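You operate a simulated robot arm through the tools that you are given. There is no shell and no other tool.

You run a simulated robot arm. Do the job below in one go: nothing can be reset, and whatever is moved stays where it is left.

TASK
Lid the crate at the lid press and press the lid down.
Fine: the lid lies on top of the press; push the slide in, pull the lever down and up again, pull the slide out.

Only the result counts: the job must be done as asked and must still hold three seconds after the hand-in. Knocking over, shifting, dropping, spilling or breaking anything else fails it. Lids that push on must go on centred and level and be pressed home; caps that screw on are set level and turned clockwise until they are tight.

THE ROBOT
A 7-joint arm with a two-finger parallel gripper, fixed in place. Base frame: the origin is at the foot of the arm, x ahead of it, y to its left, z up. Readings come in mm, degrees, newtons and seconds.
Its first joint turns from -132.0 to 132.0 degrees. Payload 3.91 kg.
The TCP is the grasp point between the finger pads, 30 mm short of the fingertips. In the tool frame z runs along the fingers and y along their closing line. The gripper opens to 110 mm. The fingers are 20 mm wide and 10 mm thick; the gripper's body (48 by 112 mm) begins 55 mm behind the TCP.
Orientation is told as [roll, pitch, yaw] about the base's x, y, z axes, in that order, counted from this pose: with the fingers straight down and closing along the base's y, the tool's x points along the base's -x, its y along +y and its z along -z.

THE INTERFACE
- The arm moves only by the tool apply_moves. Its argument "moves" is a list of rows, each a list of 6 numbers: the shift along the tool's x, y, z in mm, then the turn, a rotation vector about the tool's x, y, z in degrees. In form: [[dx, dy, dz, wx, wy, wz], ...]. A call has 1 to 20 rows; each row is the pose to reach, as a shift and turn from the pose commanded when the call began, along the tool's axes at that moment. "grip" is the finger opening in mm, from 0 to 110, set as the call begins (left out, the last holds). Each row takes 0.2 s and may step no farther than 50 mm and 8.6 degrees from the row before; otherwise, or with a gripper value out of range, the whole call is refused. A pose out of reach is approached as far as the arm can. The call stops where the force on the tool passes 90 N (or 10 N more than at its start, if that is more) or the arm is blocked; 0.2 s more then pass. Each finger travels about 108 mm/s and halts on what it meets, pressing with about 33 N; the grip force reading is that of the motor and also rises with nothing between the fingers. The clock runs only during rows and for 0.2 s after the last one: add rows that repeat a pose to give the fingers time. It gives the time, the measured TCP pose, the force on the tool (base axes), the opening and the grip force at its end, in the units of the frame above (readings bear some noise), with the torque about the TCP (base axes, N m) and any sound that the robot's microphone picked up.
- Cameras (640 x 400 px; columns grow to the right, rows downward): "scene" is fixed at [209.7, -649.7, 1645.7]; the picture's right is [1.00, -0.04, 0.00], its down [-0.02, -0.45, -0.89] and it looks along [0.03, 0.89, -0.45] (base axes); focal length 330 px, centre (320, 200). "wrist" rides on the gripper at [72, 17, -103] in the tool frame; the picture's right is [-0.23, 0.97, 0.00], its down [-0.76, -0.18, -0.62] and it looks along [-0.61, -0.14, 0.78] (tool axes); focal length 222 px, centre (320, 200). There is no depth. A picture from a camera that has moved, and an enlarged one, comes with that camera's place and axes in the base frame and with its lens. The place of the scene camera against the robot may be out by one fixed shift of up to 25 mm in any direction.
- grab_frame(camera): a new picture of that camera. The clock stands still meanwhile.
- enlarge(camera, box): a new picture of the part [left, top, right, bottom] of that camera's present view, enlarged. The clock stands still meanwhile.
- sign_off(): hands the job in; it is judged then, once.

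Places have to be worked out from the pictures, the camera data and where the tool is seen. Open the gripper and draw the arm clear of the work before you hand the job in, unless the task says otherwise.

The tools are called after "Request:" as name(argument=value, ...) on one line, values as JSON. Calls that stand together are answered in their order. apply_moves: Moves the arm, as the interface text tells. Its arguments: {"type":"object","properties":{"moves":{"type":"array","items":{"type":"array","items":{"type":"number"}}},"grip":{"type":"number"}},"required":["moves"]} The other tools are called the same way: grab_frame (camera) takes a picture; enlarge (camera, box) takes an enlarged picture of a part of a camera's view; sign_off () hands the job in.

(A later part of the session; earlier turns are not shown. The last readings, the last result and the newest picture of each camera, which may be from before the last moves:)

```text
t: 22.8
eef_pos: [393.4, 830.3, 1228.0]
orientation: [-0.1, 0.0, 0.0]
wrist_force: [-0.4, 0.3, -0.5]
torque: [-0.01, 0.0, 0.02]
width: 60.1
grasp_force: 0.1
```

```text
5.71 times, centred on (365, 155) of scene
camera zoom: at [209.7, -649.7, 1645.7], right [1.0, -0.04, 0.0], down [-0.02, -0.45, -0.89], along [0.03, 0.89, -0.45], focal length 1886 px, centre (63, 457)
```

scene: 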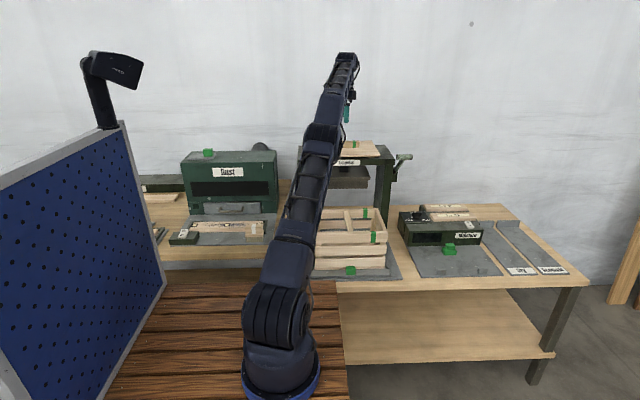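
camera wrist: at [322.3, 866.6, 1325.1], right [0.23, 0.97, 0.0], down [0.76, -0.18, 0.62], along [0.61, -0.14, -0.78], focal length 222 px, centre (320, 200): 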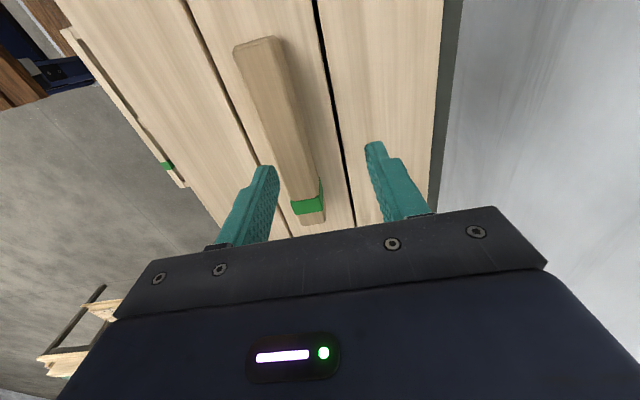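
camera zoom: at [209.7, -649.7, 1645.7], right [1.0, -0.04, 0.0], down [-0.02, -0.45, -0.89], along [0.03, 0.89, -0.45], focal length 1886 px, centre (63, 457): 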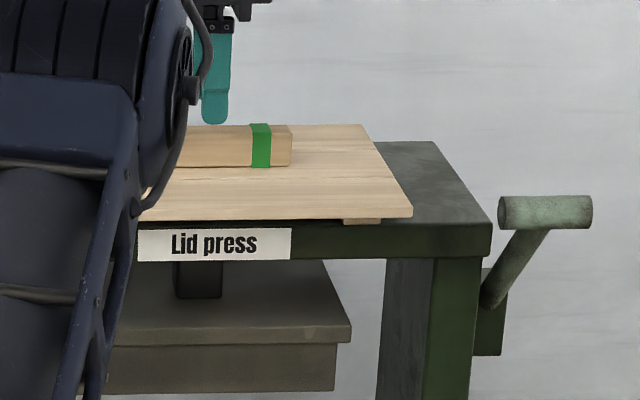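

The batten centre is now ≈(390, 828), unrotated. I descend around it to TCP z≈1183 (tips ≈3 mm above the slats) with a 2.3 mm y correction.

Request:
apply_moves(moves=[[1, -2.3, 0, 0, 0, 0], [1, -2.3, 15, 0, 0, 0], [1, -2.3, 30, 0, 0, 0], [1, -2.3, 40, 0, 0, 0], [1, -2.3, 44, 0, 0, 0], [1, -2.3, 44, 0, 0, 0]])

Request:
enlarge(camera="wrist", box=[200, 20, 460, 240])

Request:
enlarge(camera="scene", box=[330, 120, 390, 160])

```text
t: 24.2
eef_pos: [393.0, 827.8, 1183.6]
orientation: [0.0, 0.0, 0.1]
wrist_force: [1.6, -0.2, 3.7]
torque: [-0.14, 0.0, -0.01]
width: 59.9
grasp_force: 0.1
```

```text
1.82 times, centred on (330, 130) of wrist
camera zoom: at [321.2, 845.6, 1287.4], right [0.23, 0.97, 0.0], down [0.76, -0.18, 0.62], along [0.61, -0.14, -0.78], focal length 404 px, centre (302, 327)
```

zoom: 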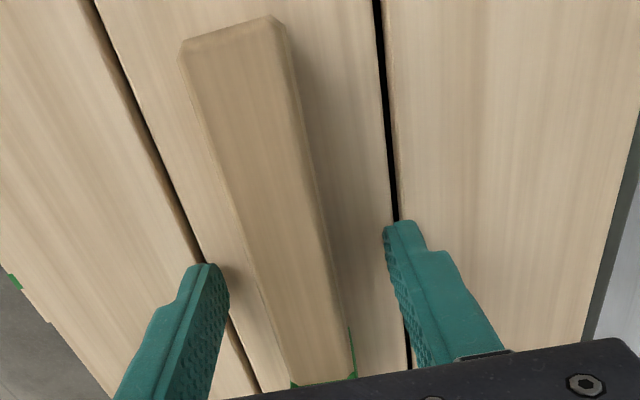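

```text
10.00 times, centred on (360, 140) of scene
camera zoom: at [209.7, -649.7, 1645.7], right [1.0, -0.04, 0.0], down [-0.02, -0.45, -0.89], along [0.03, 0.89, -0.45], focal length 3300 px, centre (-80, 800)
```

zoom: 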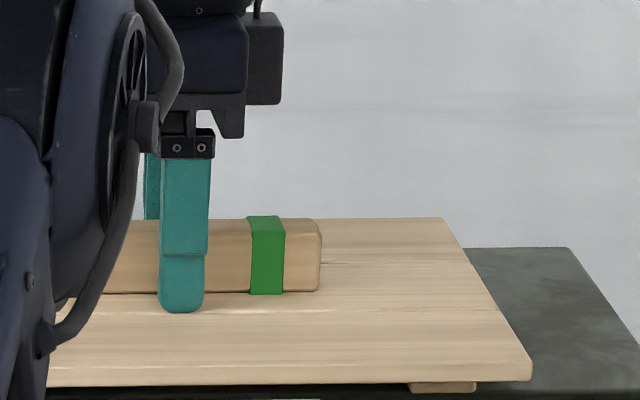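

The tips just touch the slats (3.7 N), so the lid surface is z≈1153. I raise 1.5 mm and then close on the batten.

Request:
apply_moves(moves=[[0, 0, -1.5, 0, 0, 0], [0, 0, -1.5, 0, 0, 0]])

Request:
apply_moves(grip=0, moves=[[0, 0, 0, 0, 0, 0], [0, 0, 0, 0, 0, 0], [0, 0, 0, 0, 0, 0], [0, 0, 0, 0, 0, 0], [0, 0, 0, 0, 0, 0]])

Request:
enlarge(camera="wrist", box=[200, 20, 460, 240])

```text
t: 24.8
eef_pos: [392.0, 828.6, 1183.8]
orientation: [0.0, 0.0, 0.0]
wrist_force: [0.1, 1.2, 0.0]
torque: [0.02, 0.02, -0.01]
width: 60.1
grasp_force: 0.0
```

```text
t: 26.0
eef_pos: [392.4, 827.7, 1183.9]
orientation: [0.0, -0.1, 0.0]
wrist_force: [0.2, -0.6, -0.6]
torque: [0.01, 0.01, 0.03]
width: 23.8
grasp_force: 33.2
```

```text
1.82 times, centred on (330, 130) of wrist
camera zoom: at [321.1, 845.8, 1288.5], right [0.23, 0.97, 0.0], down [0.76, -0.18, 0.62], along [0.61, -0.14, -0.78], focal length 404 px, centre (302, 327)
```

zoom: 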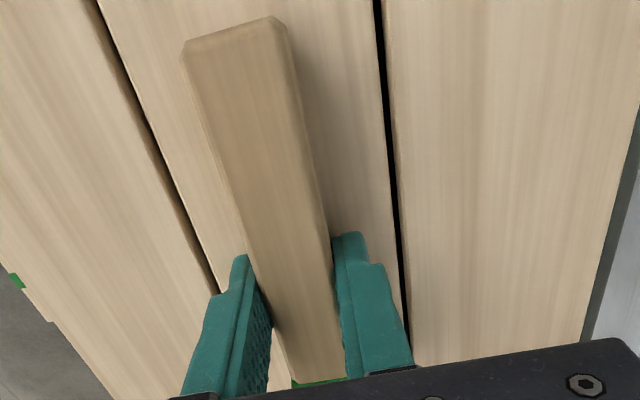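

Gripped at 23.8 mm, 33 N. I lift very slowly by 3 mm and read the load.

Request:
apply_moves(moves=[[0, 0, -0.5, 0, 0, 0], [0, 0, -1, 0, 0, 0], [0, 0, -1.5, 0, 0, 0], [0, 0, -2, 0, 0, 0], [0, 0, -2.5, 0, 0, 0], [0, 0, -3, 0, 0, 0]])

Request:
enlarge(camera="wrist", box=[200, 20, 460, 240])

Request:
enlarge(camera="scene", box=[330, 120, 420, 180])

```text
t: 27.4
eef_pos: [391.6, 829.7, 1186.2]
orientation: [0.0, 0.0, 0.0]
wrist_force: [-0.4, 0.5, -2.9]
torque: [0.04, -0.03, -0.03]
width: 23.7
grasp_force: 33.2
```

```text
1.82 times, centred on (330, 130) of wrist
camera zoom: at [320.9, 846.2, 1291.3], right [0.23, 0.97, 0.0], down [0.76, -0.18, 0.62], along [0.61, -0.14, -0.78], focal length 404 px, centre (302, 327)
```

zoom: 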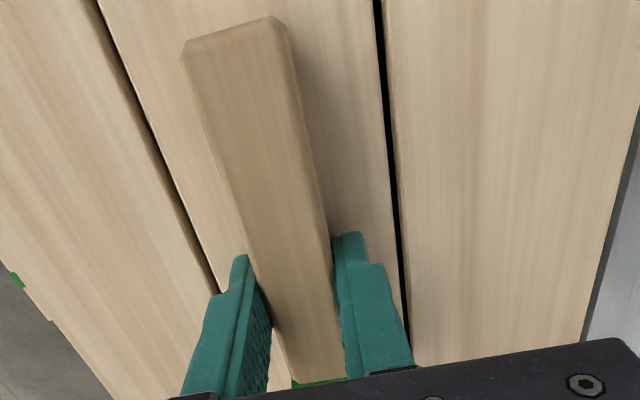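

```text
6.67 times, centred on (375, 150) of scene
camera zoom: at [209.7, -649.7, 1645.7], right [1.0, -0.04, 0.0], down [-0.02, -0.45, -0.89], along [0.03, 0.89, -0.45], focal length 2200 px, centre (-47, 533)
```

zoom: 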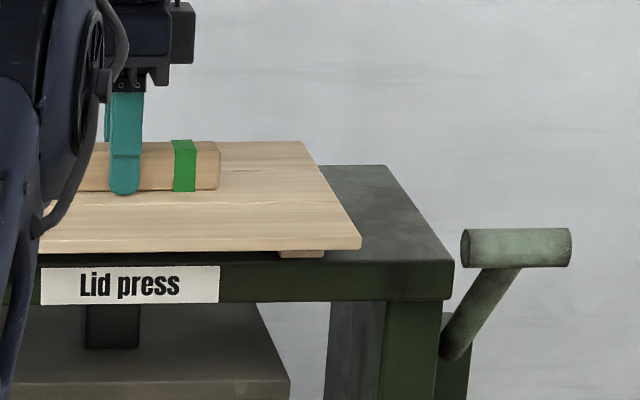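

The load reads −2.9 N and the cleats are off the press: the lid is held. I continue to lift slowly.

Request:
apply_moves(moves=[[0, 0, -1, 0, 0, 0], [0, 0, -3, 0, 0, 0], [0, 0, -6, 0, 0, 0], [0, 0, -9, 0, 0, 0], [0, 0, -12, 0, 0, 0], [0, 0, -15, 0, 0, 0], [0, 0, -18, 0, 0, 0], [0, 0, -20, 0, 0, 0]])

Request:
enlarge(camera="wrist", box=[200, 20, 460, 240])

Request:
enlarge(camera="scene", box=[330, 120, 420, 180])

```text
t: 29.2
eef_pos: [391.8, 828.7, 1207.4]
orientation: [0.0, 0.1, -0.1]
wrist_force: [-0.3, 0.1, -2.3]
torque: [0.0, 0.01, 0.01]
width: 23.8
grasp_force: 33.3
```

```text
1.82 times, centred on (330, 130) of wrist
camera zoom: at [320.8, 846.0, 1311.1], right [0.23, 0.97, 0.0], down [0.76, -0.18, 0.62], along [0.61, -0.14, -0.78], focal length 404 px, centre (302, 327)
```

zoom: 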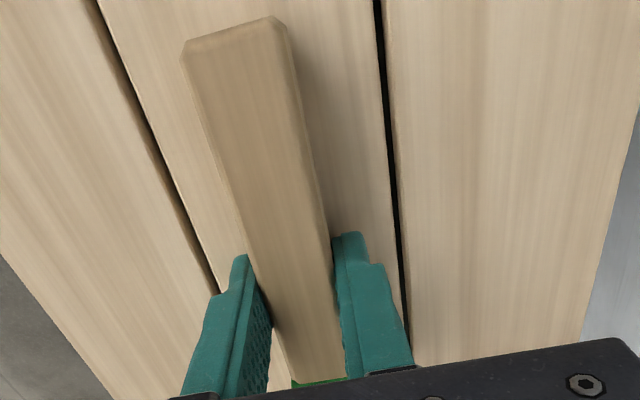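

```text
6.67 times, centred on (375, 150) of scene
camera zoom: at [209.7, -649.7, 1645.7], right [1.0, -0.04, 0.0], down [-0.02, -0.45, -0.89], along [0.03, 0.89, -0.45], focal length 2200 px, centre (-47, 533)
```

zoom: 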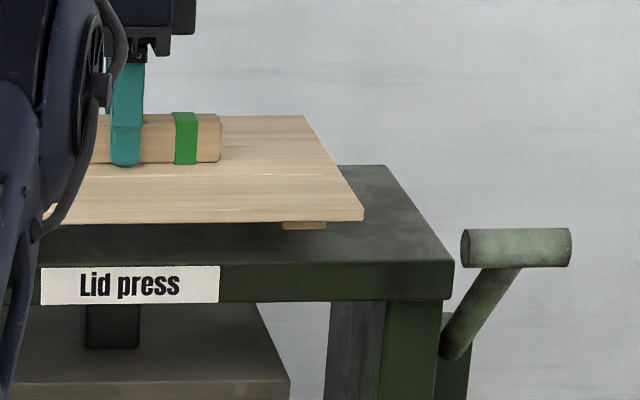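

The lid is held level (2.3–2.9 N, no torque). I carry it slowly straight back in −y to above the crate, with gentle acceleration.

Request:
apply_moves(moves=[[0, -3, 0, 0, 0, 0], [0, -9, -1, 0, 0, 0], [0, -18, -2, 0, 0, 0], [0, -30, -3, 0, 0, 0], [0, -45, -3, 0, 0, 0], [0, -61, -3, 0, 0, 0], [0, -78, -3, 0, 0, 0], [0, -95, -3, 0, 0, 0], [0, -112, -3, 0, 0, 0], [0, -129, -3, 0, 0, 0], [0, -146, -3, 0, 0, 0], [0, -163, -3, 0, 0, 0], [0, -179, -3, 0, 0, 0], [0, -194, -3, 0, 0, 0], [0, -207, -3, 0, 0, 0], [0, -218, -3, 0, 0, 0], [0, -227, -3, 0, 0, 0], [0, -234, -3, 0, 0, 0], [0, -238, -3, 0, 0, 0], [0, -240, -3, 0, 0, 0]])

Request:
grab_frame(camera="wrist")

Request:
grab_frame(camera="scene")

```text
t: 33.4
eef_pos: [391.5, 588.1, 1210.0]
orientation: [0.0, 0.0, -0.1]
wrist_force: [-0.1, 0.5, -3.6]
torque: [0.01, -0.01, -0.02]
width: 24.1
grasp_force: 32.5
```

```text
taken
camera wrist: at [321.1, 606.1, 1314.5], right [0.23, 0.97, 0.0], down [0.76, -0.18, 0.62], along [0.61, -0.14, -0.78], focal length 222 px, centre (320, 200)
```

wrist: 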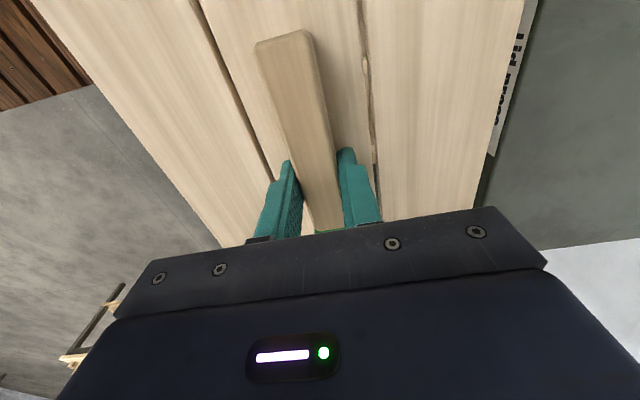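

```text
taken
```

scene: 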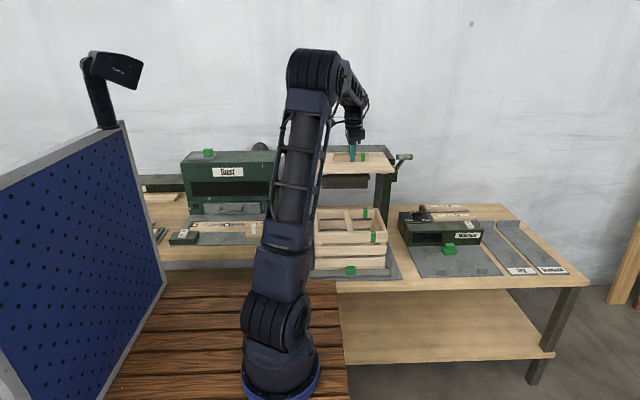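

The lid is clear in front of the press, above the crate. I lower it slowly to ~45 mm above the expected seat (TCP z≈995) for alignment.

Request:
apply_moves(moves=[[0, 0, 3, 0, 0, 0], [0, 0, 9, 0, 0, 0], [0, 0, 18, 0, 0, 0], [0, 0, 30, 0, 0, 0], [0, 0, 44, 0, 0, 0], [0, 0, 59, 0, 0, 0], [0, 0, 75, 0, 0, 0], [0, 0, 91, 0, 0, 0], [0, 0, 107, 0, 0, 0], [0, 0, 123, 0, 0, 0], [0, 0, 139, 0, 0, 0], [0, 0, 154, 0, 0, 0], [0, 0, 168, 0, 0, 0], [0, 0, 181, 0, 0, 0], [0, 0, 192, 0, 0, 0], [0, 0, 201, 0, 0, 0], [0, 0, 208, 0, 0, 0], [0, 0, 213, 0, 0, 0], [0, 0, 215, 0, 0, 0], [0, 0, 215, 0, 0, 0]])

Request:
grab_frame(camera="wrist")

Request:
enlarge(camera="scene", box=[290, 180, 410, 280])

Request:
grab_frame(camera="scene")

```text
t: 37.6
eef_pos: [392.2, 589.1, 995.3]
orientation: [0.0, -0.1, 0.0]
wrist_force: [0.1, 0.6, -3.8]
torque: [-0.02, -0.02, -0.02]
width: 23.8
grasp_force: 32.9
```

```text
taken
camera wrist: at [320.9, 606.1, 1099.9], right [0.23, 0.97, 0.0], down [0.76, -0.18, 0.62], along [0.61, -0.14, -0.78], focal length 222 px, centre (320, 200)
```

wrist: 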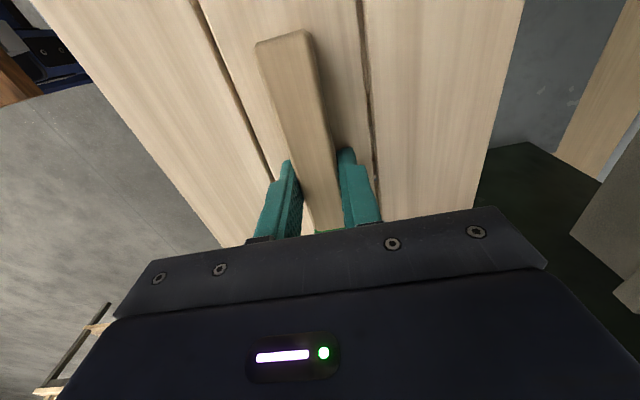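

```text
4.00 times, centred on (350, 230) of scene
camera zoom: at [209.7, -649.7, 1645.7], right [1.0, -0.04, 0.0], down [-0.02, -0.45, -0.89], along [0.03, 0.89, -0.45], focal length 1320 px, centre (200, 80)
```

zoom: 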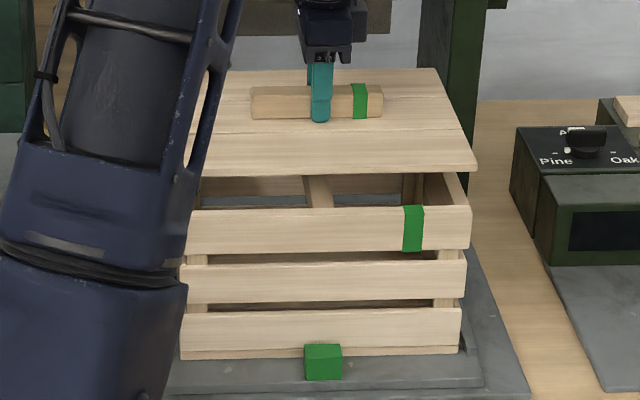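

```text
taken
```

scene: 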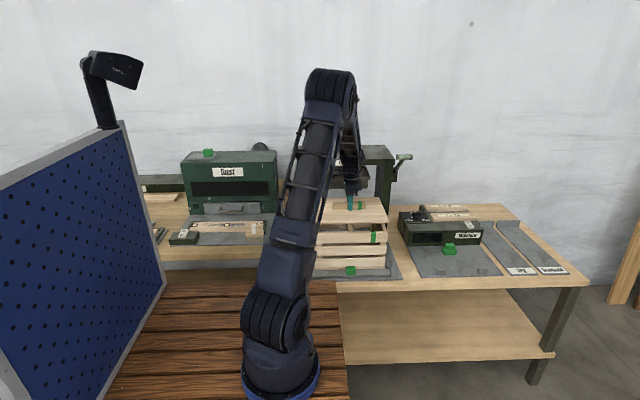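

Using the lid's known position to correct the scene camera, the crate centre works out ≈(390.8, 582), rim z≈917; lid currently ≈6 mm too far in +y. I shift −6 mm in y, −1 in x and lower to TCP z≈973 for a close comparison.

Request:
apply_moves(moves=[[0.3, -1.5, 2, 0, 0, 0], [0.6, -3.5, 6, 0, 0, 0], [1, -5.5, 11, 0, 0, 0], [1, -6.2, 16, 0, 0, 0], [1, -6.2, 20, 0, 0, 0], [1, -6.2, 22, 0, 0, 0], [1, -6.2, 22, 0, 0, 0]])

Request:
enlarge(camera="scene", box=[340, 205, 400, 245])

Request:
enlarge(camera="scene", box=[290, 180, 410, 280])

Request:
grab_frame(camera="wrist")

```text
t: 39.2
eef_pos: [392.4, 582.6, 973.0]
orientation: [0.1, 0.0, 0.0]
wrist_force: [0.2, -0.1, -3.2]
torque: [-0.01, -0.04, -0.01]
width: 24.0
grasp_force: 33.2
```

```text
10.00 times, centred on (370, 225) of scene
camera zoom: at [209.7, -649.7, 1645.7], right [1.0, -0.04, 0.0], down [-0.02, -0.45, -0.89], along [0.03, 0.89, -0.45], focal length 3300 px, centre (-180, -50)
```

zoom: 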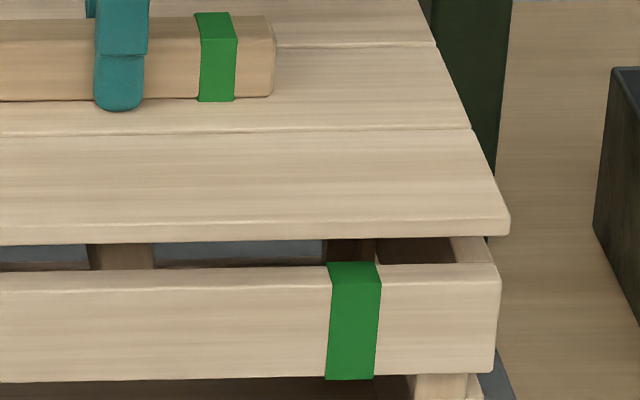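

```text
4.00 times, centred on (350, 230) of scene
camera zoom: at [209.7, -649.7, 1645.7], right [1.0, -0.04, 0.0], down [-0.02, -0.45, -0.89], along [0.03, 0.89, -0.45], focal length 1320 px, centre (200, 80)
```

zoom: 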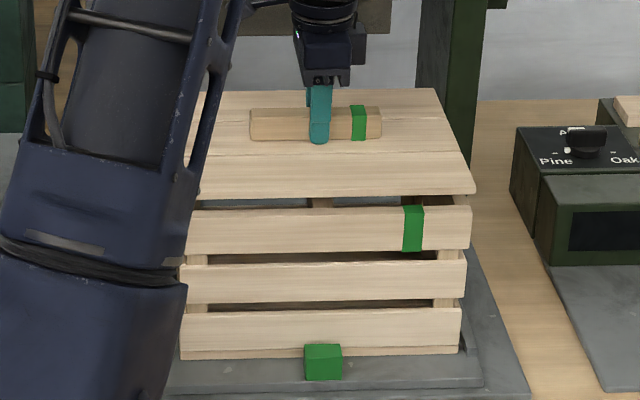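

```text
taken
camera wrist: at [319.9, 599.5, 1077.3], right [0.23, 0.97, 0.0], down [0.76, -0.18, 0.62], along [0.61, -0.14, -0.78], focal length 222 px, centre (320, 200)
```

wrist: 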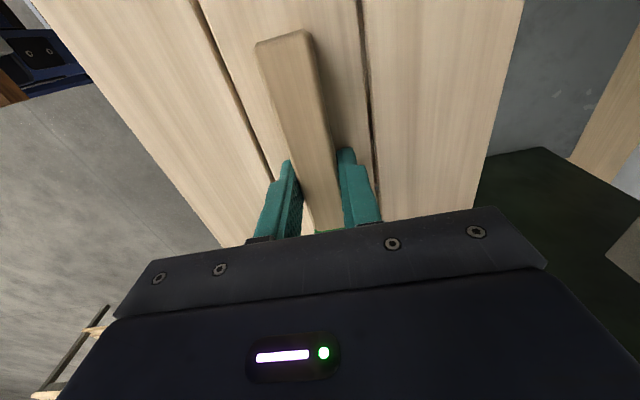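

The lid is now close above the crate. I zoom in strongly on the right-front corner and the front edge to judge the overhang.

Request:
enlarge(camera="scene", box=[372, 212, 396, 232])

Request:
enlarge(camera="scene", box=[326, 216, 374, 246])

```text
16.00 times, centred on (384, 222) of scene
camera zoom: at [209.7, -649.7, 1645.7], right [1.0, -0.04, 0.0], down [-0.02, -0.45, -0.89], along [0.03, 0.89, -0.45], focal length 5280 px, centre (-704, -152)
```

zoom: 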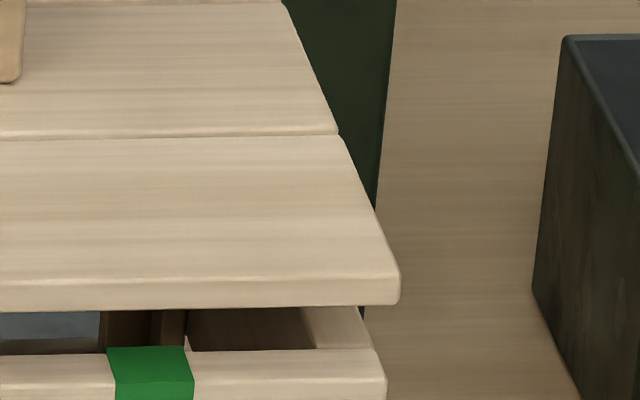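

```text
13.33 times, centred on (350, 231) of scene
camera zoom: at [209.7, -649.7, 1645.7], right [1.0, -0.04, 0.0], down [-0.02, -0.45, -0.89], along [0.03, 0.89, -0.45], focal length 4400 px, centre (-80, -213)
```

zoom: 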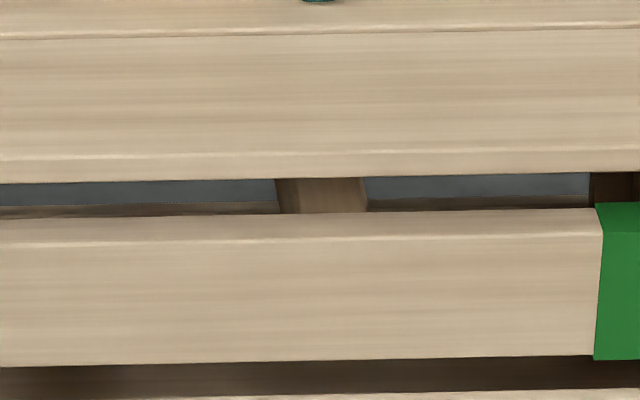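

Estimates converge on rim z≈910–912 and crate centre y≈586–587, so the lid should go back ≈+3.5 mm in y. I apply that and lower 12 mm more, watching force.

Request:
apply_moves(moves=[[0, 1, 0, 0, 0, 0], [0, 2.5, 2, 0, 0, 0], [0, 3.5, 5, 0, 0, 0], [0, 3.5, 8, 0, 0, 0], [0, 3.5, 11, 0, 0, 0], [0, 3.5, 12, 0, 0, 0], [0, 3.5, 12, 0, 0, 0]])

Request:
enlarge(camera="scene", box=[372, 217, 396, 237])

Request:
enlarge(camera="scene", box=[290, 180, 410, 280])

```text
t: 40.8
eef_pos: [391.3, 585.8, 960.3]
orientation: [0.0, -0.1, 0.1]
wrist_force: [0.1, 0.1, -3.0]
torque: [0.01, -0.05, 0.0]
width: 23.7
grasp_force: 33.1
```

```text
16.00 times, centred on (384, 227) of scene
camera zoom: at [209.7, -649.7, 1645.7], right [1.0, -0.04, 0.0], down [-0.02, -0.45, -0.89], along [0.03, 0.89, -0.45], focal length 5280 px, centre (-704, -232)
```

zoom: 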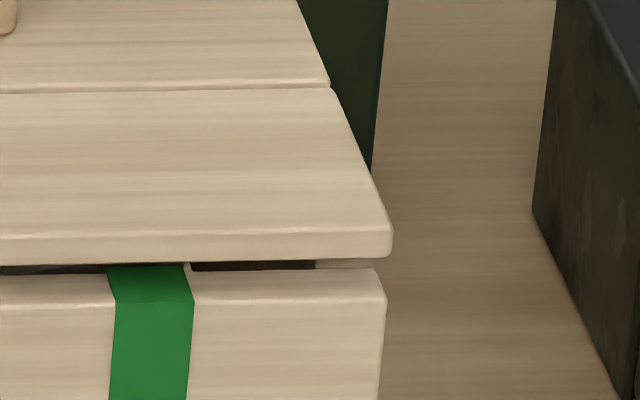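

```text
4.00 times, centred on (350, 230) of scene
camera zoom: at [209.7, -649.7, 1645.7], right [1.0, -0.04, 0.0], down [-0.02, -0.45, -0.89], along [0.03, 0.89, -0.45], focal length 1320 px, centre (200, 80)
```

zoom: 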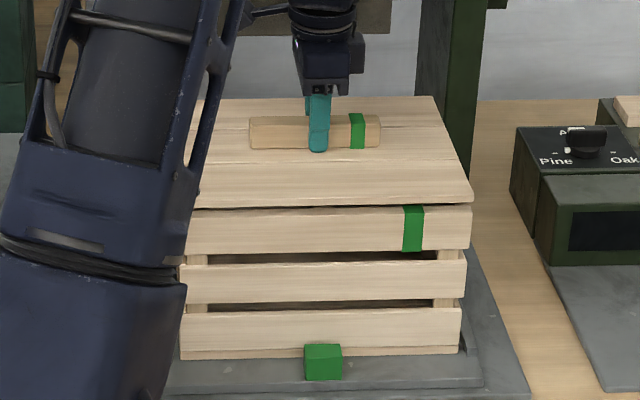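

Clear of contact, cleats entering the crate, right edge nearly flush. I lower another 6 mm and re-check force and edges.

Request:
apply_moves(moves=[[0, 0, 2, 0, 0, 0], [0, 0, 4, 0, 0, 0], [0, 0, 6, 0, 0, 0], [0, 0, 6, 0, 0, 0]])

Request:
enlarge(camera="scene", box=[372, 217, 396, 237])

Request:
grab_frame(camera="wrist")

```text
t: 41.8
eef_pos: [390.7, 585.8, 954.5]
orientation: [0.1, 0.0, 0.0]
wrist_force: [0.2, 5.2, 13.4]
torque: [-1.18, -0.32, 0.06]
width: 24.5
grasp_force: 33.1
```

```text
16.00 times, centred on (384, 227) of scene
camera zoom: at [209.7, -649.7, 1645.7], right [1.0, -0.04, 0.0], down [-0.02, -0.45, -0.89], along [0.03, 0.89, -0.45], focal length 5280 px, centre (-704, -232)
```

zoom: 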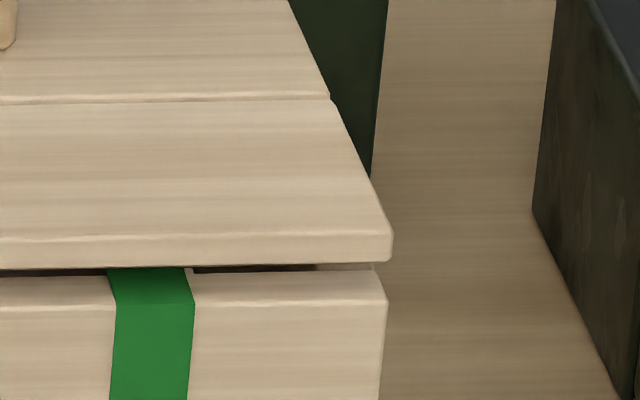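

```text
taken
camera wrist: at [319.8, 603.7, 1059.9], right [0.23, 0.97, 0.0], down [0.76, -0.18, 0.62], along [0.61, -0.14, -0.78], focal length 222 px, centre (320, 200)
```

wrist: 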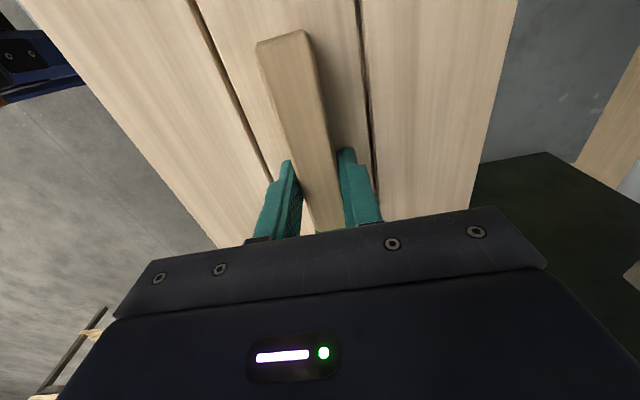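

Contact: ~16 N upward with torque −1.2 N·m about x, i.e. the touch is ~85 mm in front of centre — a cleat's front end is on the front wall, so the lid must go further +y (crate centre ≈592). I raise 6 mm and shift +6 mm in y.

Request:
apply_moves(moves=[[0, 0, -2, 0, 0, 0], [0, 0, -5, 0, 0, 0], [0, 2, -7, 0, 0, 0], [0, 4.5, -7, 0, 0, 0], [0, 6, -7, 0, 0, 0], [0, 6, -7, 0, 0, 0]])

Request:
enlarge(camera="scene", box=[372, 217, 396, 237])

Request:
enlarge(camera="wrist", box=[200, 20, 460, 240])

```text
t: 43.2
eef_pos: [390.9, 592.6, 961.8]
orientation: [0.0, 0.1, -0.1]
wrist_force: [-0.8, 1.2, -3.4]
torque: [0.0, 0.02, 0.0]
width: 23.8
grasp_force: 33.1
```

```text
16.00 times, centred on (384, 227) of scene
camera zoom: at [209.7, -649.7, 1645.7], right [1.0, -0.04, 0.0], down [-0.02, -0.45, -0.89], along [0.03, 0.89, -0.45], focal length 5280 px, centre (-704, -232)
```

zoom: 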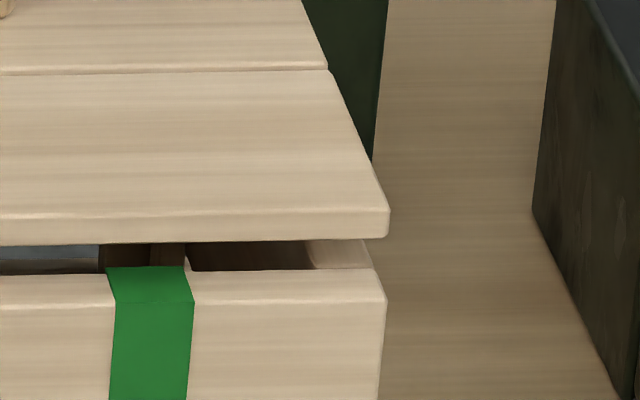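

```text
1.82 times, centred on (330, 130) of wrist
camera zoom: at [320.1, 609.3, 1066.6], right [0.23, 0.97, 0.0], down [0.76, -0.18, 0.62], along [0.61, -0.14, -0.78], focal length 404 px, centre (302, 327)
```

zoom: 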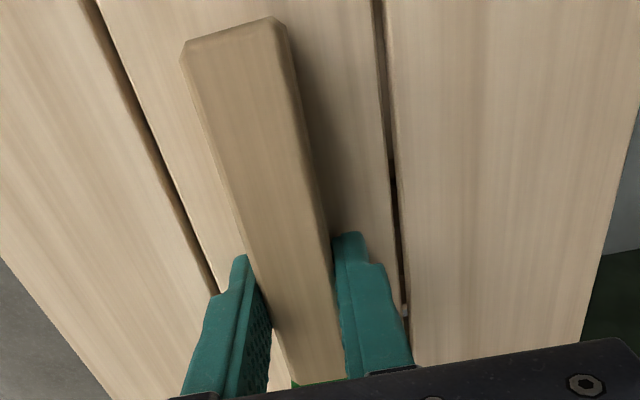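

Free again (−3.4 N, no torque). With the right edges flush, I lower in small steps at y≈592.

Request:
apply_moves(moves=[[0, 0, 2, 0, 0, 0], [0, 0, 4, 0, 0, 0], [0, 0, 6, 0, 0, 0], [0, 0, 7, 0, 0, 0], [0, 0, 7, 0, 0, 0]])

Request:
enlarge(camera="scene", box=[372, 217, 396, 237])

```text
t: 44.4
eef_pos: [391.4, 591.2, 955.9]
orientation: [0.0, -0.1, 0.1]
wrist_force: [-0.1, 1.2, -3.2]
torque: [-0.02, -0.02, 0.0]
width: 23.8
grasp_force: 33.2
```

```text
16.00 times, centred on (384, 227) of scene
camera zoom: at [209.7, -649.7, 1645.7], right [1.0, -0.04, 0.0], down [-0.02, -0.45, -0.89], along [0.03, 0.89, -0.45], focal length 5280 px, centre (-704, -232)
```

zoom: 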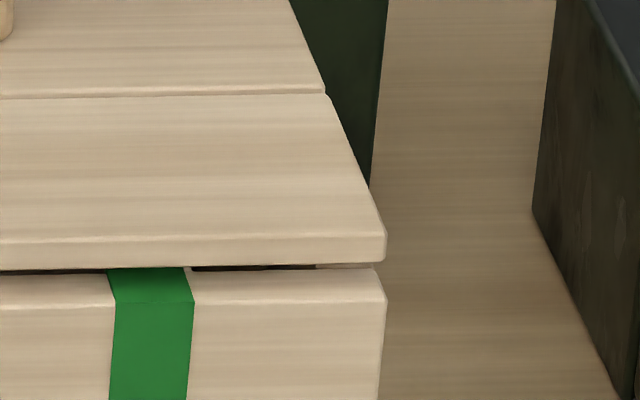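

No contact now at the same height — the cleats are inside the crate. I continue down in small steps, easing 1 mm back in y.

Request:
apply_moves(moves=[[0, -1, 1, 0, 0, 0], [0, -1, 3, 0, 0, 0], [0, -1, 5, 0, 0, 0], [0, -1, 5, 0, 0, 0]])

Request:
enlarge(camera="scene", box=[372, 217, 396, 237])

```text
t: 45.4
eef_pos: [391.2, 589.5, 950.2]
orientation: [0.0, 0.1, 0.0]
wrist_force: [-0.7, 0.3, -3.6]
torque: [0.0, -0.01, 0.0]
width: 23.8
grasp_force: 33.0
```

```text
16.00 times, centred on (384, 227) of scene
camera zoom: at [209.7, -649.7, 1645.7], right [1.0, -0.04, 0.0], down [-0.02, -0.45, -0.89], along [0.03, 0.89, -0.45], focal length 5280 px, centre (-704, -232)
```

zoom: 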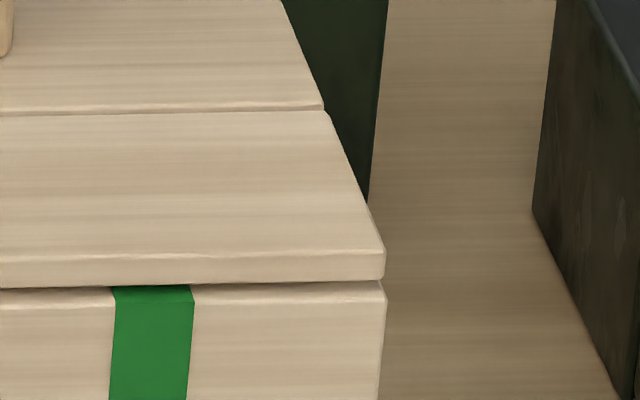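

Still free; the gap is about 5 mm. I lower in 1 mm increments until contact.

Request:
apply_moves(moves=[[0, 0, 1, 0, 0, 0], [0, 0, 2, 0, 0, 0], [0, 0, 3, 0, 0, 0], [0, 0, 3, 0, 0, 0]])

Request:
enlarge(camera="scene", box=[372, 217, 396, 237])

Request:
enlarge(camera="scene", box=[320, 205, 368, 245])

```text
t: 46.4
eef_pos: [391.6, 590.3, 946.8]
orientation: [-0.1, -0.1, 0.0]
wrist_force: [-0.4, 0.0, -2.3]
torque: [0.03, -0.01, 0.01]
width: 23.6
grasp_force: 33.3
```

```text
16.00 times, centred on (384, 227) of scene
camera zoom: at [209.7, -649.7, 1645.7], right [1.0, -0.04, 0.0], down [-0.02, -0.45, -0.89], along [0.03, 0.89, -0.45], focal length 5280 px, centre (-704, -232)
```

zoom: 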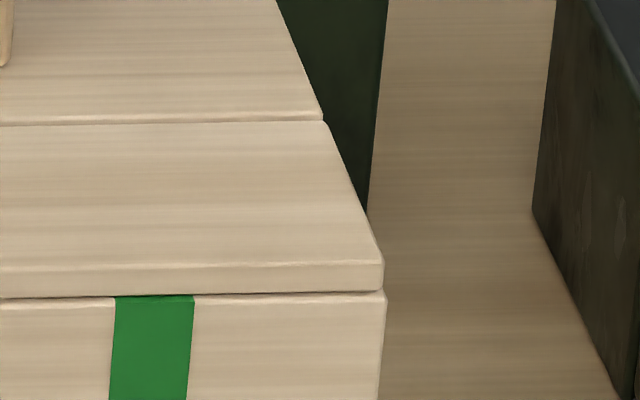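

```text
10.00 times, centred on (344, 225) of scene
camera zoom: at [209.7, -649.7, 1645.7], right [1.0, -0.04, 0.0], down [-0.02, -0.45, -0.89], along [0.03, 0.89, -0.45], focal length 3300 px, centre (80, -50)
```

zoom: 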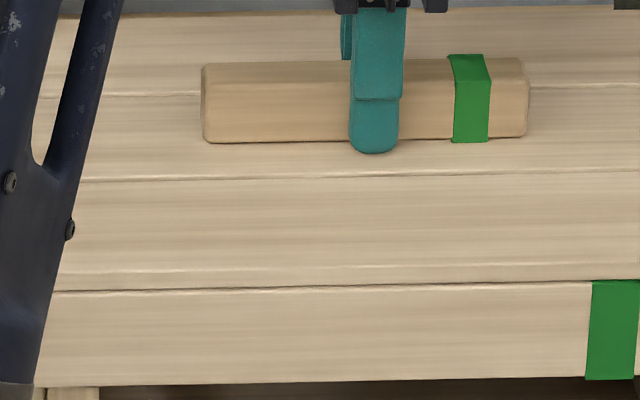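

Nearly seated. I lower another 1.5 mm and read the force.

Request:
apply_moves(moves=[[0, 0, 0.7, 0, 0, 0], [0, 0, 1.5, 0, 0, 0], [0, 0, 1.5, 0, 0, 0]])

Request:
enlarge(camera="scene", box=[372, 217, 396, 237])

```text
t: 47.2
eef_pos: [391.4, 590.9, 946.1]
orientation: [0.0, 0.0, 0.0]
wrist_force: [-0.5, -1.1, 14.1]
torque: [-0.25, 0.66, -0.07]
width: 24.0
grasp_force: 33.8
```

```text
16.00 times, centred on (384, 227) of scene
camera zoom: at [209.7, -649.7, 1645.7], right [1.0, -0.04, 0.0], down [-0.02, -0.45, -0.89], along [0.03, 0.89, -0.45], focal length 5280 px, centre (-704, -232)
```

zoom: 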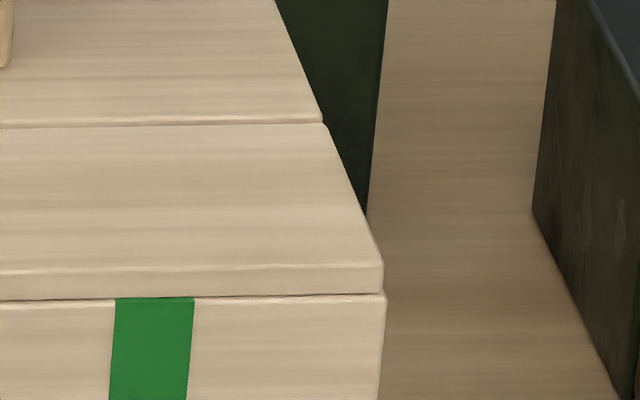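

The lid now rests on the rim (contact spread near the centre, level). I unload by 1.2 mm and open the fingers, then check.

Request:
apply_moves(moves=[[0, 0, -0.6, 0, 0, 0], [0, 0, -1.2, 0, 0, 0], [0, 0, -1.2, 0, 0, 0]])

Request:
apply_moves(grip=60, moves=[[0, 0, 0, 0, 0, 0], [0, 0, 0, 0, 0, 0], [0, 0, 0, 0, 0, 0]])

Request:
enlarge(camera="scene", box=[300, 195, 400, 255])

Request:
enlarge(camera="wrist", box=[200, 20, 460, 240])

```text
t: 48.0
eef_pos: [390.7, 590.0, 948.3]
orientation: [0.0, 0.0, 0.0]
wrist_force: [-0.3, 1.2, 0.7]
torque: [0.16, -0.47, 0.21]
width: 23.8
grasp_force: 33.3
```

```text
t: 48.8
eef_pos: [391.2, 590.0, 946.2]
orientation: [0.0, 0.1, 0.0]
wrist_force: [-0.2, 0.5, 0.5]
torque: [-0.02, 0.0, 0.02]
width: 60.0
grasp_force: 0.3
```

```text
6.40 times, centred on (350, 225) of scene
camera zoom: at [209.7, -649.7, 1645.7], right [1.0, -0.04, 0.0], down [-0.02, -0.45, -0.89], along [0.03, 0.89, -0.45], focal length 2112 px, centre (128, 40)
```

zoom: 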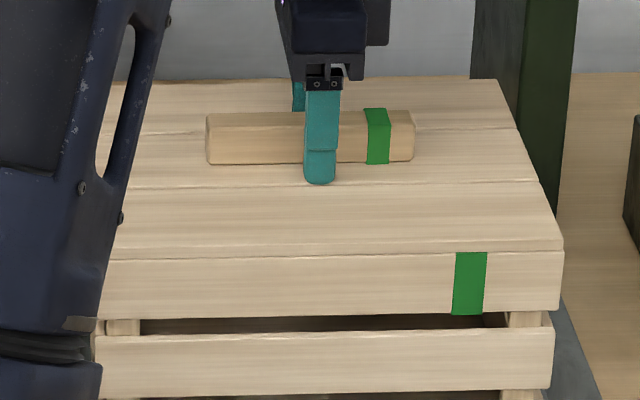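

```text
1.82 times, centred on (330, 130) of wrist
camera zoom: at [320.0, 608.2, 1051.3], right [0.23, 0.97, 0.0], down [0.76, -0.18, 0.62], along [0.61, -0.14, -0.78], focal length 404 px, centre (302, 327)
```

zoom: 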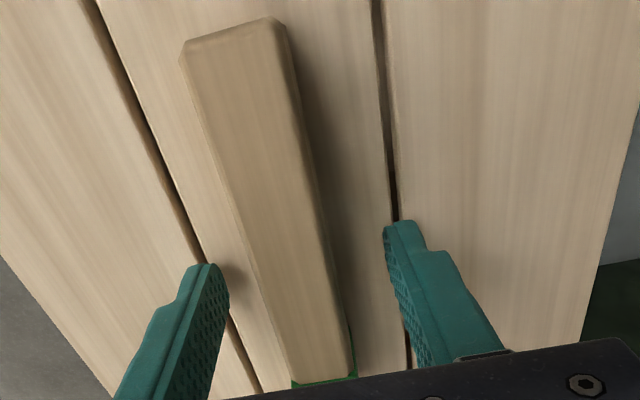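

The lid sits on the crate. I raise straight up, then go to the earlier yaw-90 viewpoint to check the centring from above.

Request:
apply_moves(moves=[[0, 0, -15, 0, 0, 0], [0, 0, -50, 0, 0, 0], [0, 0, -95, 0, 0, 0], [0, 0, -140, 0, 0, 0], [0, 0, -185, 0, 0, 0], [0, -10, -218, 0, 0, -6], [0, -25, -218, 0, 0, -14], [0, -40, -218, 0, 0, -22], [0, -55, -218, 0, 0, -30], [0, -70, -218, 0, 0, -38], [0, -85, -218, 0, 0, -46], [1, -100, -218, 0, 0, -54], [2, -115, -218, 0, 0, -62], [3, -130, -218, 0, 0, -70], [4, -145, -218, 0, 0, -78], [4.5, -160, -218, 0, 0, -86], [4.5, -168, -218, 0, 0, -90], [4.5, -168, -218, 0, 0, -90]])

Request:
enlarge(camera="wrist", box=[210, 60, 470, 240])

Request:
enlarge(camera="wrist", box=[240, 100, 300, 160])

Request:
enlarge(camera="wrist", box=[380, 80, 440, 140])

Request:
enlarge(camera="wrist", box=[380, 170, 440, 230])

Request:
enlarge(camera="wrist", box=[270, 190, 330, 250])

```text
t: 52.6
eef_pos: [385.7, 422.3, 1165.7]
orientation: [0.0, 0.1, 90.1]
wrist_force: [0.0, 0.4, 0.2]
torque: [0.01, 0.0, 0.0]
width: 59.9
grasp_force: 0.1
```

```text
2.22 times, centred on (340, 150) of wrist
camera zoom: at [371.1, 350.8, 1269.5], right [-0.97, 0.23, 0.0], down [0.18, 0.76, 0.62], along [0.14, 0.61, -0.78], focal length 494 px, centre (276, 311)
```

zoom: 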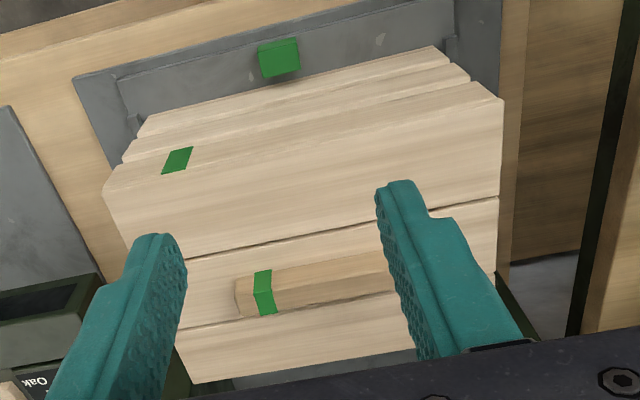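

```text
6.67 times, centred on (270, 130) of wrist
camera zoom: at [371.1, 350.8, 1269.5], right [-0.97, 0.23, 0.0], down [0.18, 0.76, 0.62], along [0.14, 0.61, -0.78], focal length 1481 px, centre (653, 667)
```

zoom: 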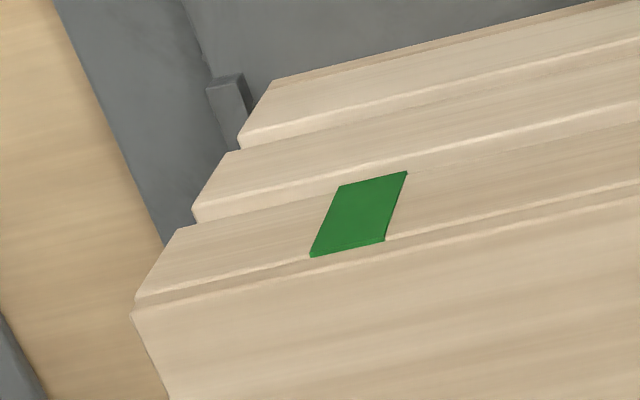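

```text
6.67 times, centred on (410, 110) of wrist
camera zoom: at [371.1, 350.8, 1269.5], right [-0.97, 0.23, 0.0], down [0.18, 0.76, 0.62], along [0.14, 0.61, -0.78], focal length 1481 px, centre (-280, 800)
```

zoom: 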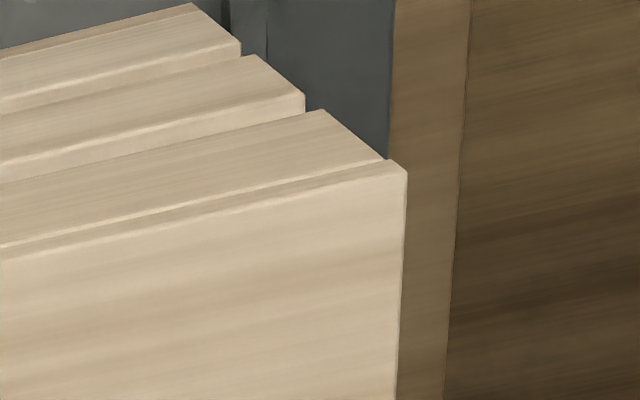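

```text
6.67 times, centred on (410, 200) of wrist
camera zoom: at [371.1, 350.8, 1269.5], right [-0.97, 0.23, 0.0], down [0.18, 0.76, 0.62], along [0.14, 0.61, -0.78], focal length 1481 px, centre (-280, 200)
```

zoom: 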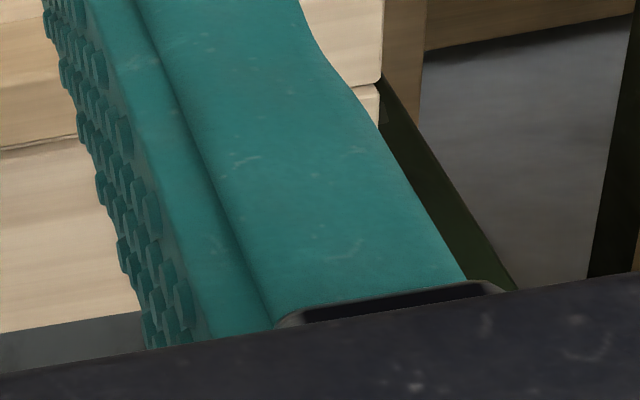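

```text
6.67 times, centred on (300, 220) of wrist
camera zoom: at [371.1, 350.8, 1269.5], right [-0.97, 0.23, 0.0], down [0.18, 0.76, 0.62], along [0.14, 0.61, -0.78], focal length 1481 px, centre (453, 67)
```

zoom: 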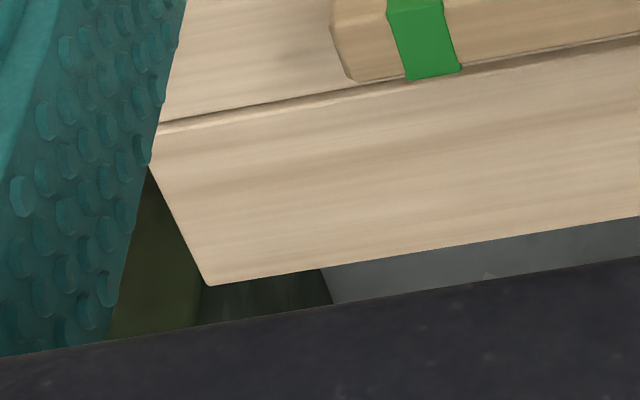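

Compared pixel-for-pixel with the bare crate, the lid is within ~1–1.5 mm of centred, square and level. Next the slide: I lower in front of the crate toward the green handle (≈(392, 455), top z≈752), stopping at TCP z≈850 to look.

Request:
apply_moves(grip=70, moves=[[-8, -2, 45, 0, 0, 0], [-16, -4, 90, 0, 0, 0], [-24, -6, 135, 0, 0, 0], [-24, -6, 180, 0, 0, 0], [-24, -6, 225, 0, 0, 0], [-24, -6, 270, 0, 0, 0], [-24, -6, 315, 0, 0, 0], [-24, -6, 315, 0, 0, 0]])

Request:
grab_frame(camera="wrist")

Request:
enlarge(camera="wrist", box=[230, 40, 410, 240])

Request:
enlarge(camera="scene", box=[300, 200, 420, 290])

```text
t: 54.4
eef_pos: [392.3, 451.6, 856.5]
orientation: [-0.4, -0.9, 90.2]
wrist_force: [-4.3, 1.1, 22.5]
torque: [0.77, -0.1, 0.17]
width: 70.0
grasp_force: 0.0
stopped in row 8: the force on the tool passed its limit at 97 N (the readings are from after the stop); the commanded pose is now the measured one
```

```text
taken
camera wrist: at [377.2, 378.4, 959.2], right [-0.97, 0.22, 0.0], down [0.17, 0.75, 0.64], along [0.15, 0.62, -0.77], focal length 222 px, centre (320, 200)
```

wrist: 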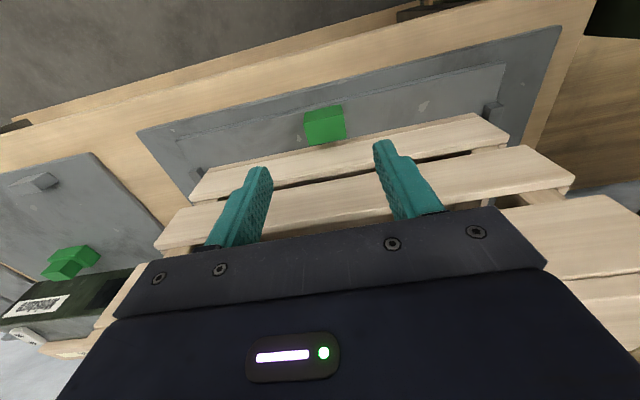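

```text
2.00 times, centred on (320, 140) of wrist
camera zoom: at [377.2, 378.4, 959.2], right [-0.97, 0.22, 0.0], down [0.17, 0.75, 0.64], along [0.15, 0.62, -0.77], focal length 444 px, centre (320, 320)
```

zoom: 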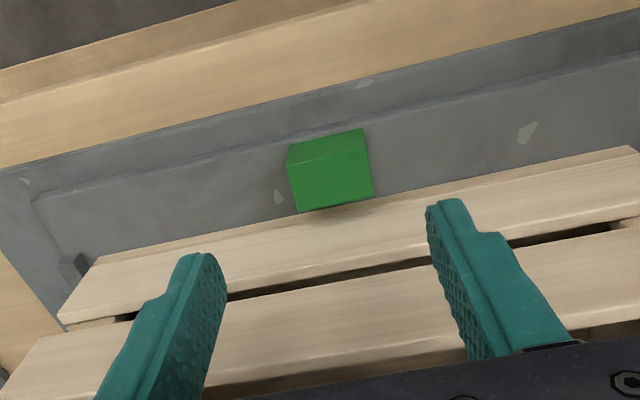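

```text
4.44 times, centred on (360, 245) of scene
camera zoom: at [209.7, -649.7, 1645.7], right [1.0, -0.04, 0.0], down [-0.02, -0.45, -0.89], along [0.03, 0.89, -0.45], focal length 1467 px, centre (142, 0)
```

zoom: 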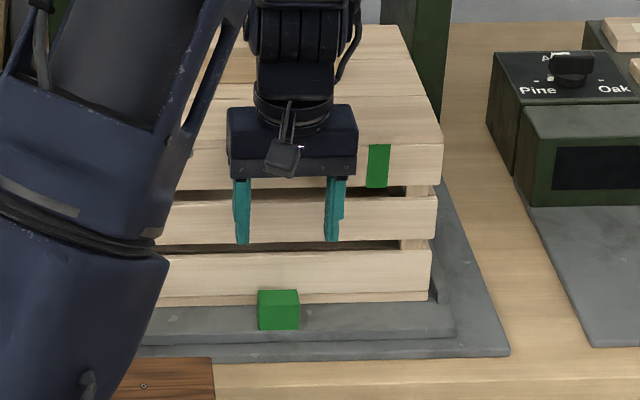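

Something touched: about 22 N upward force near y≈486, consistent with the gripper body's underside catching the lid's front edge. I back straight up, then away in −y, and inspect the lid.

Request:
apply_moves(moves=[[0, 0, -3, 0, 0, 0], [0, 0, -8, 0, 0, 0], [0, 0, -20, 0, 0, 0], [10, 0, -45, 0, 0, 0], [25, 0, -70, 0, 0, 0], [25, 0, -70, 0, 0, 0]])

Request:
grab_frame(camera="wrist")

Request:
enlarge(camera="scene", box=[300, 190, 400, 255])

Request:
enlarge(camera="scene", box=[372, 217, 396, 237])

```text
t: 55.8
eef_pos: [393.0, 425.3, 924.1]
orientation: [-0.3, -0.7, 90.1]
wrist_force: [0.5, 0.4, 0.5]
torque: [0.05, 0.03, 0.0]
width: 69.9
grasp_force: 0.0
```

```text
taken
camera wrist: at [377.4, 352.3, 1027.7], right [-0.97, 0.23, 0.0], down [0.17, 0.75, 0.63], along [0.15, 0.62, -0.77], focal length 222 px, centre (320, 200)
```

wrist: 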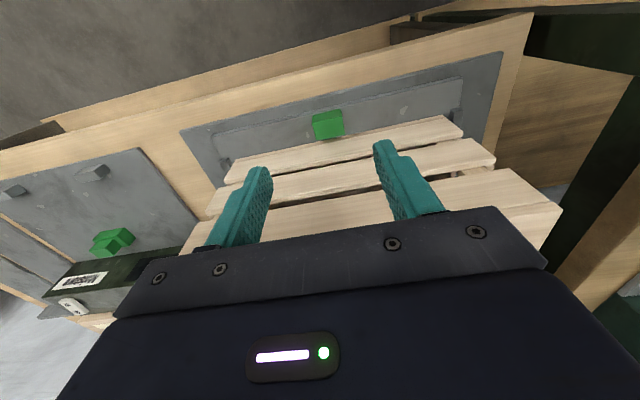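

```text
6.15 times, centred on (350, 222) of scene
camera zoom: at [209.7, -649.7, 1645.7], right [1.0, -0.04, 0.0], down [-0.02, -0.45, -0.89], along [0.03, 0.89, -0.45], focal length 2031 px, centre (135, 62)
```

zoom: 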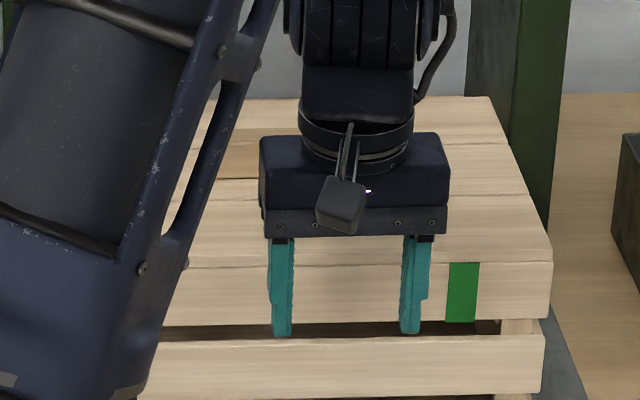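

```text
16.00 times, centred on (384, 227) of scene
camera zoom: at [209.7, -649.7, 1645.7], right [1.0, -0.04, 0.0], down [-0.02, -0.45, -0.89], along [0.03, 0.89, -0.45], focal length 5280 px, centre (-704, -232)
```

zoom: 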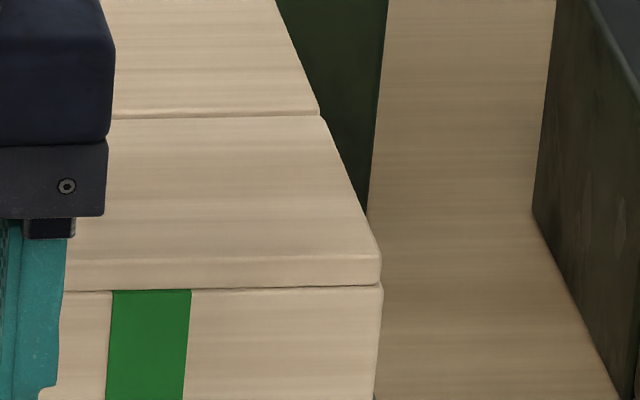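

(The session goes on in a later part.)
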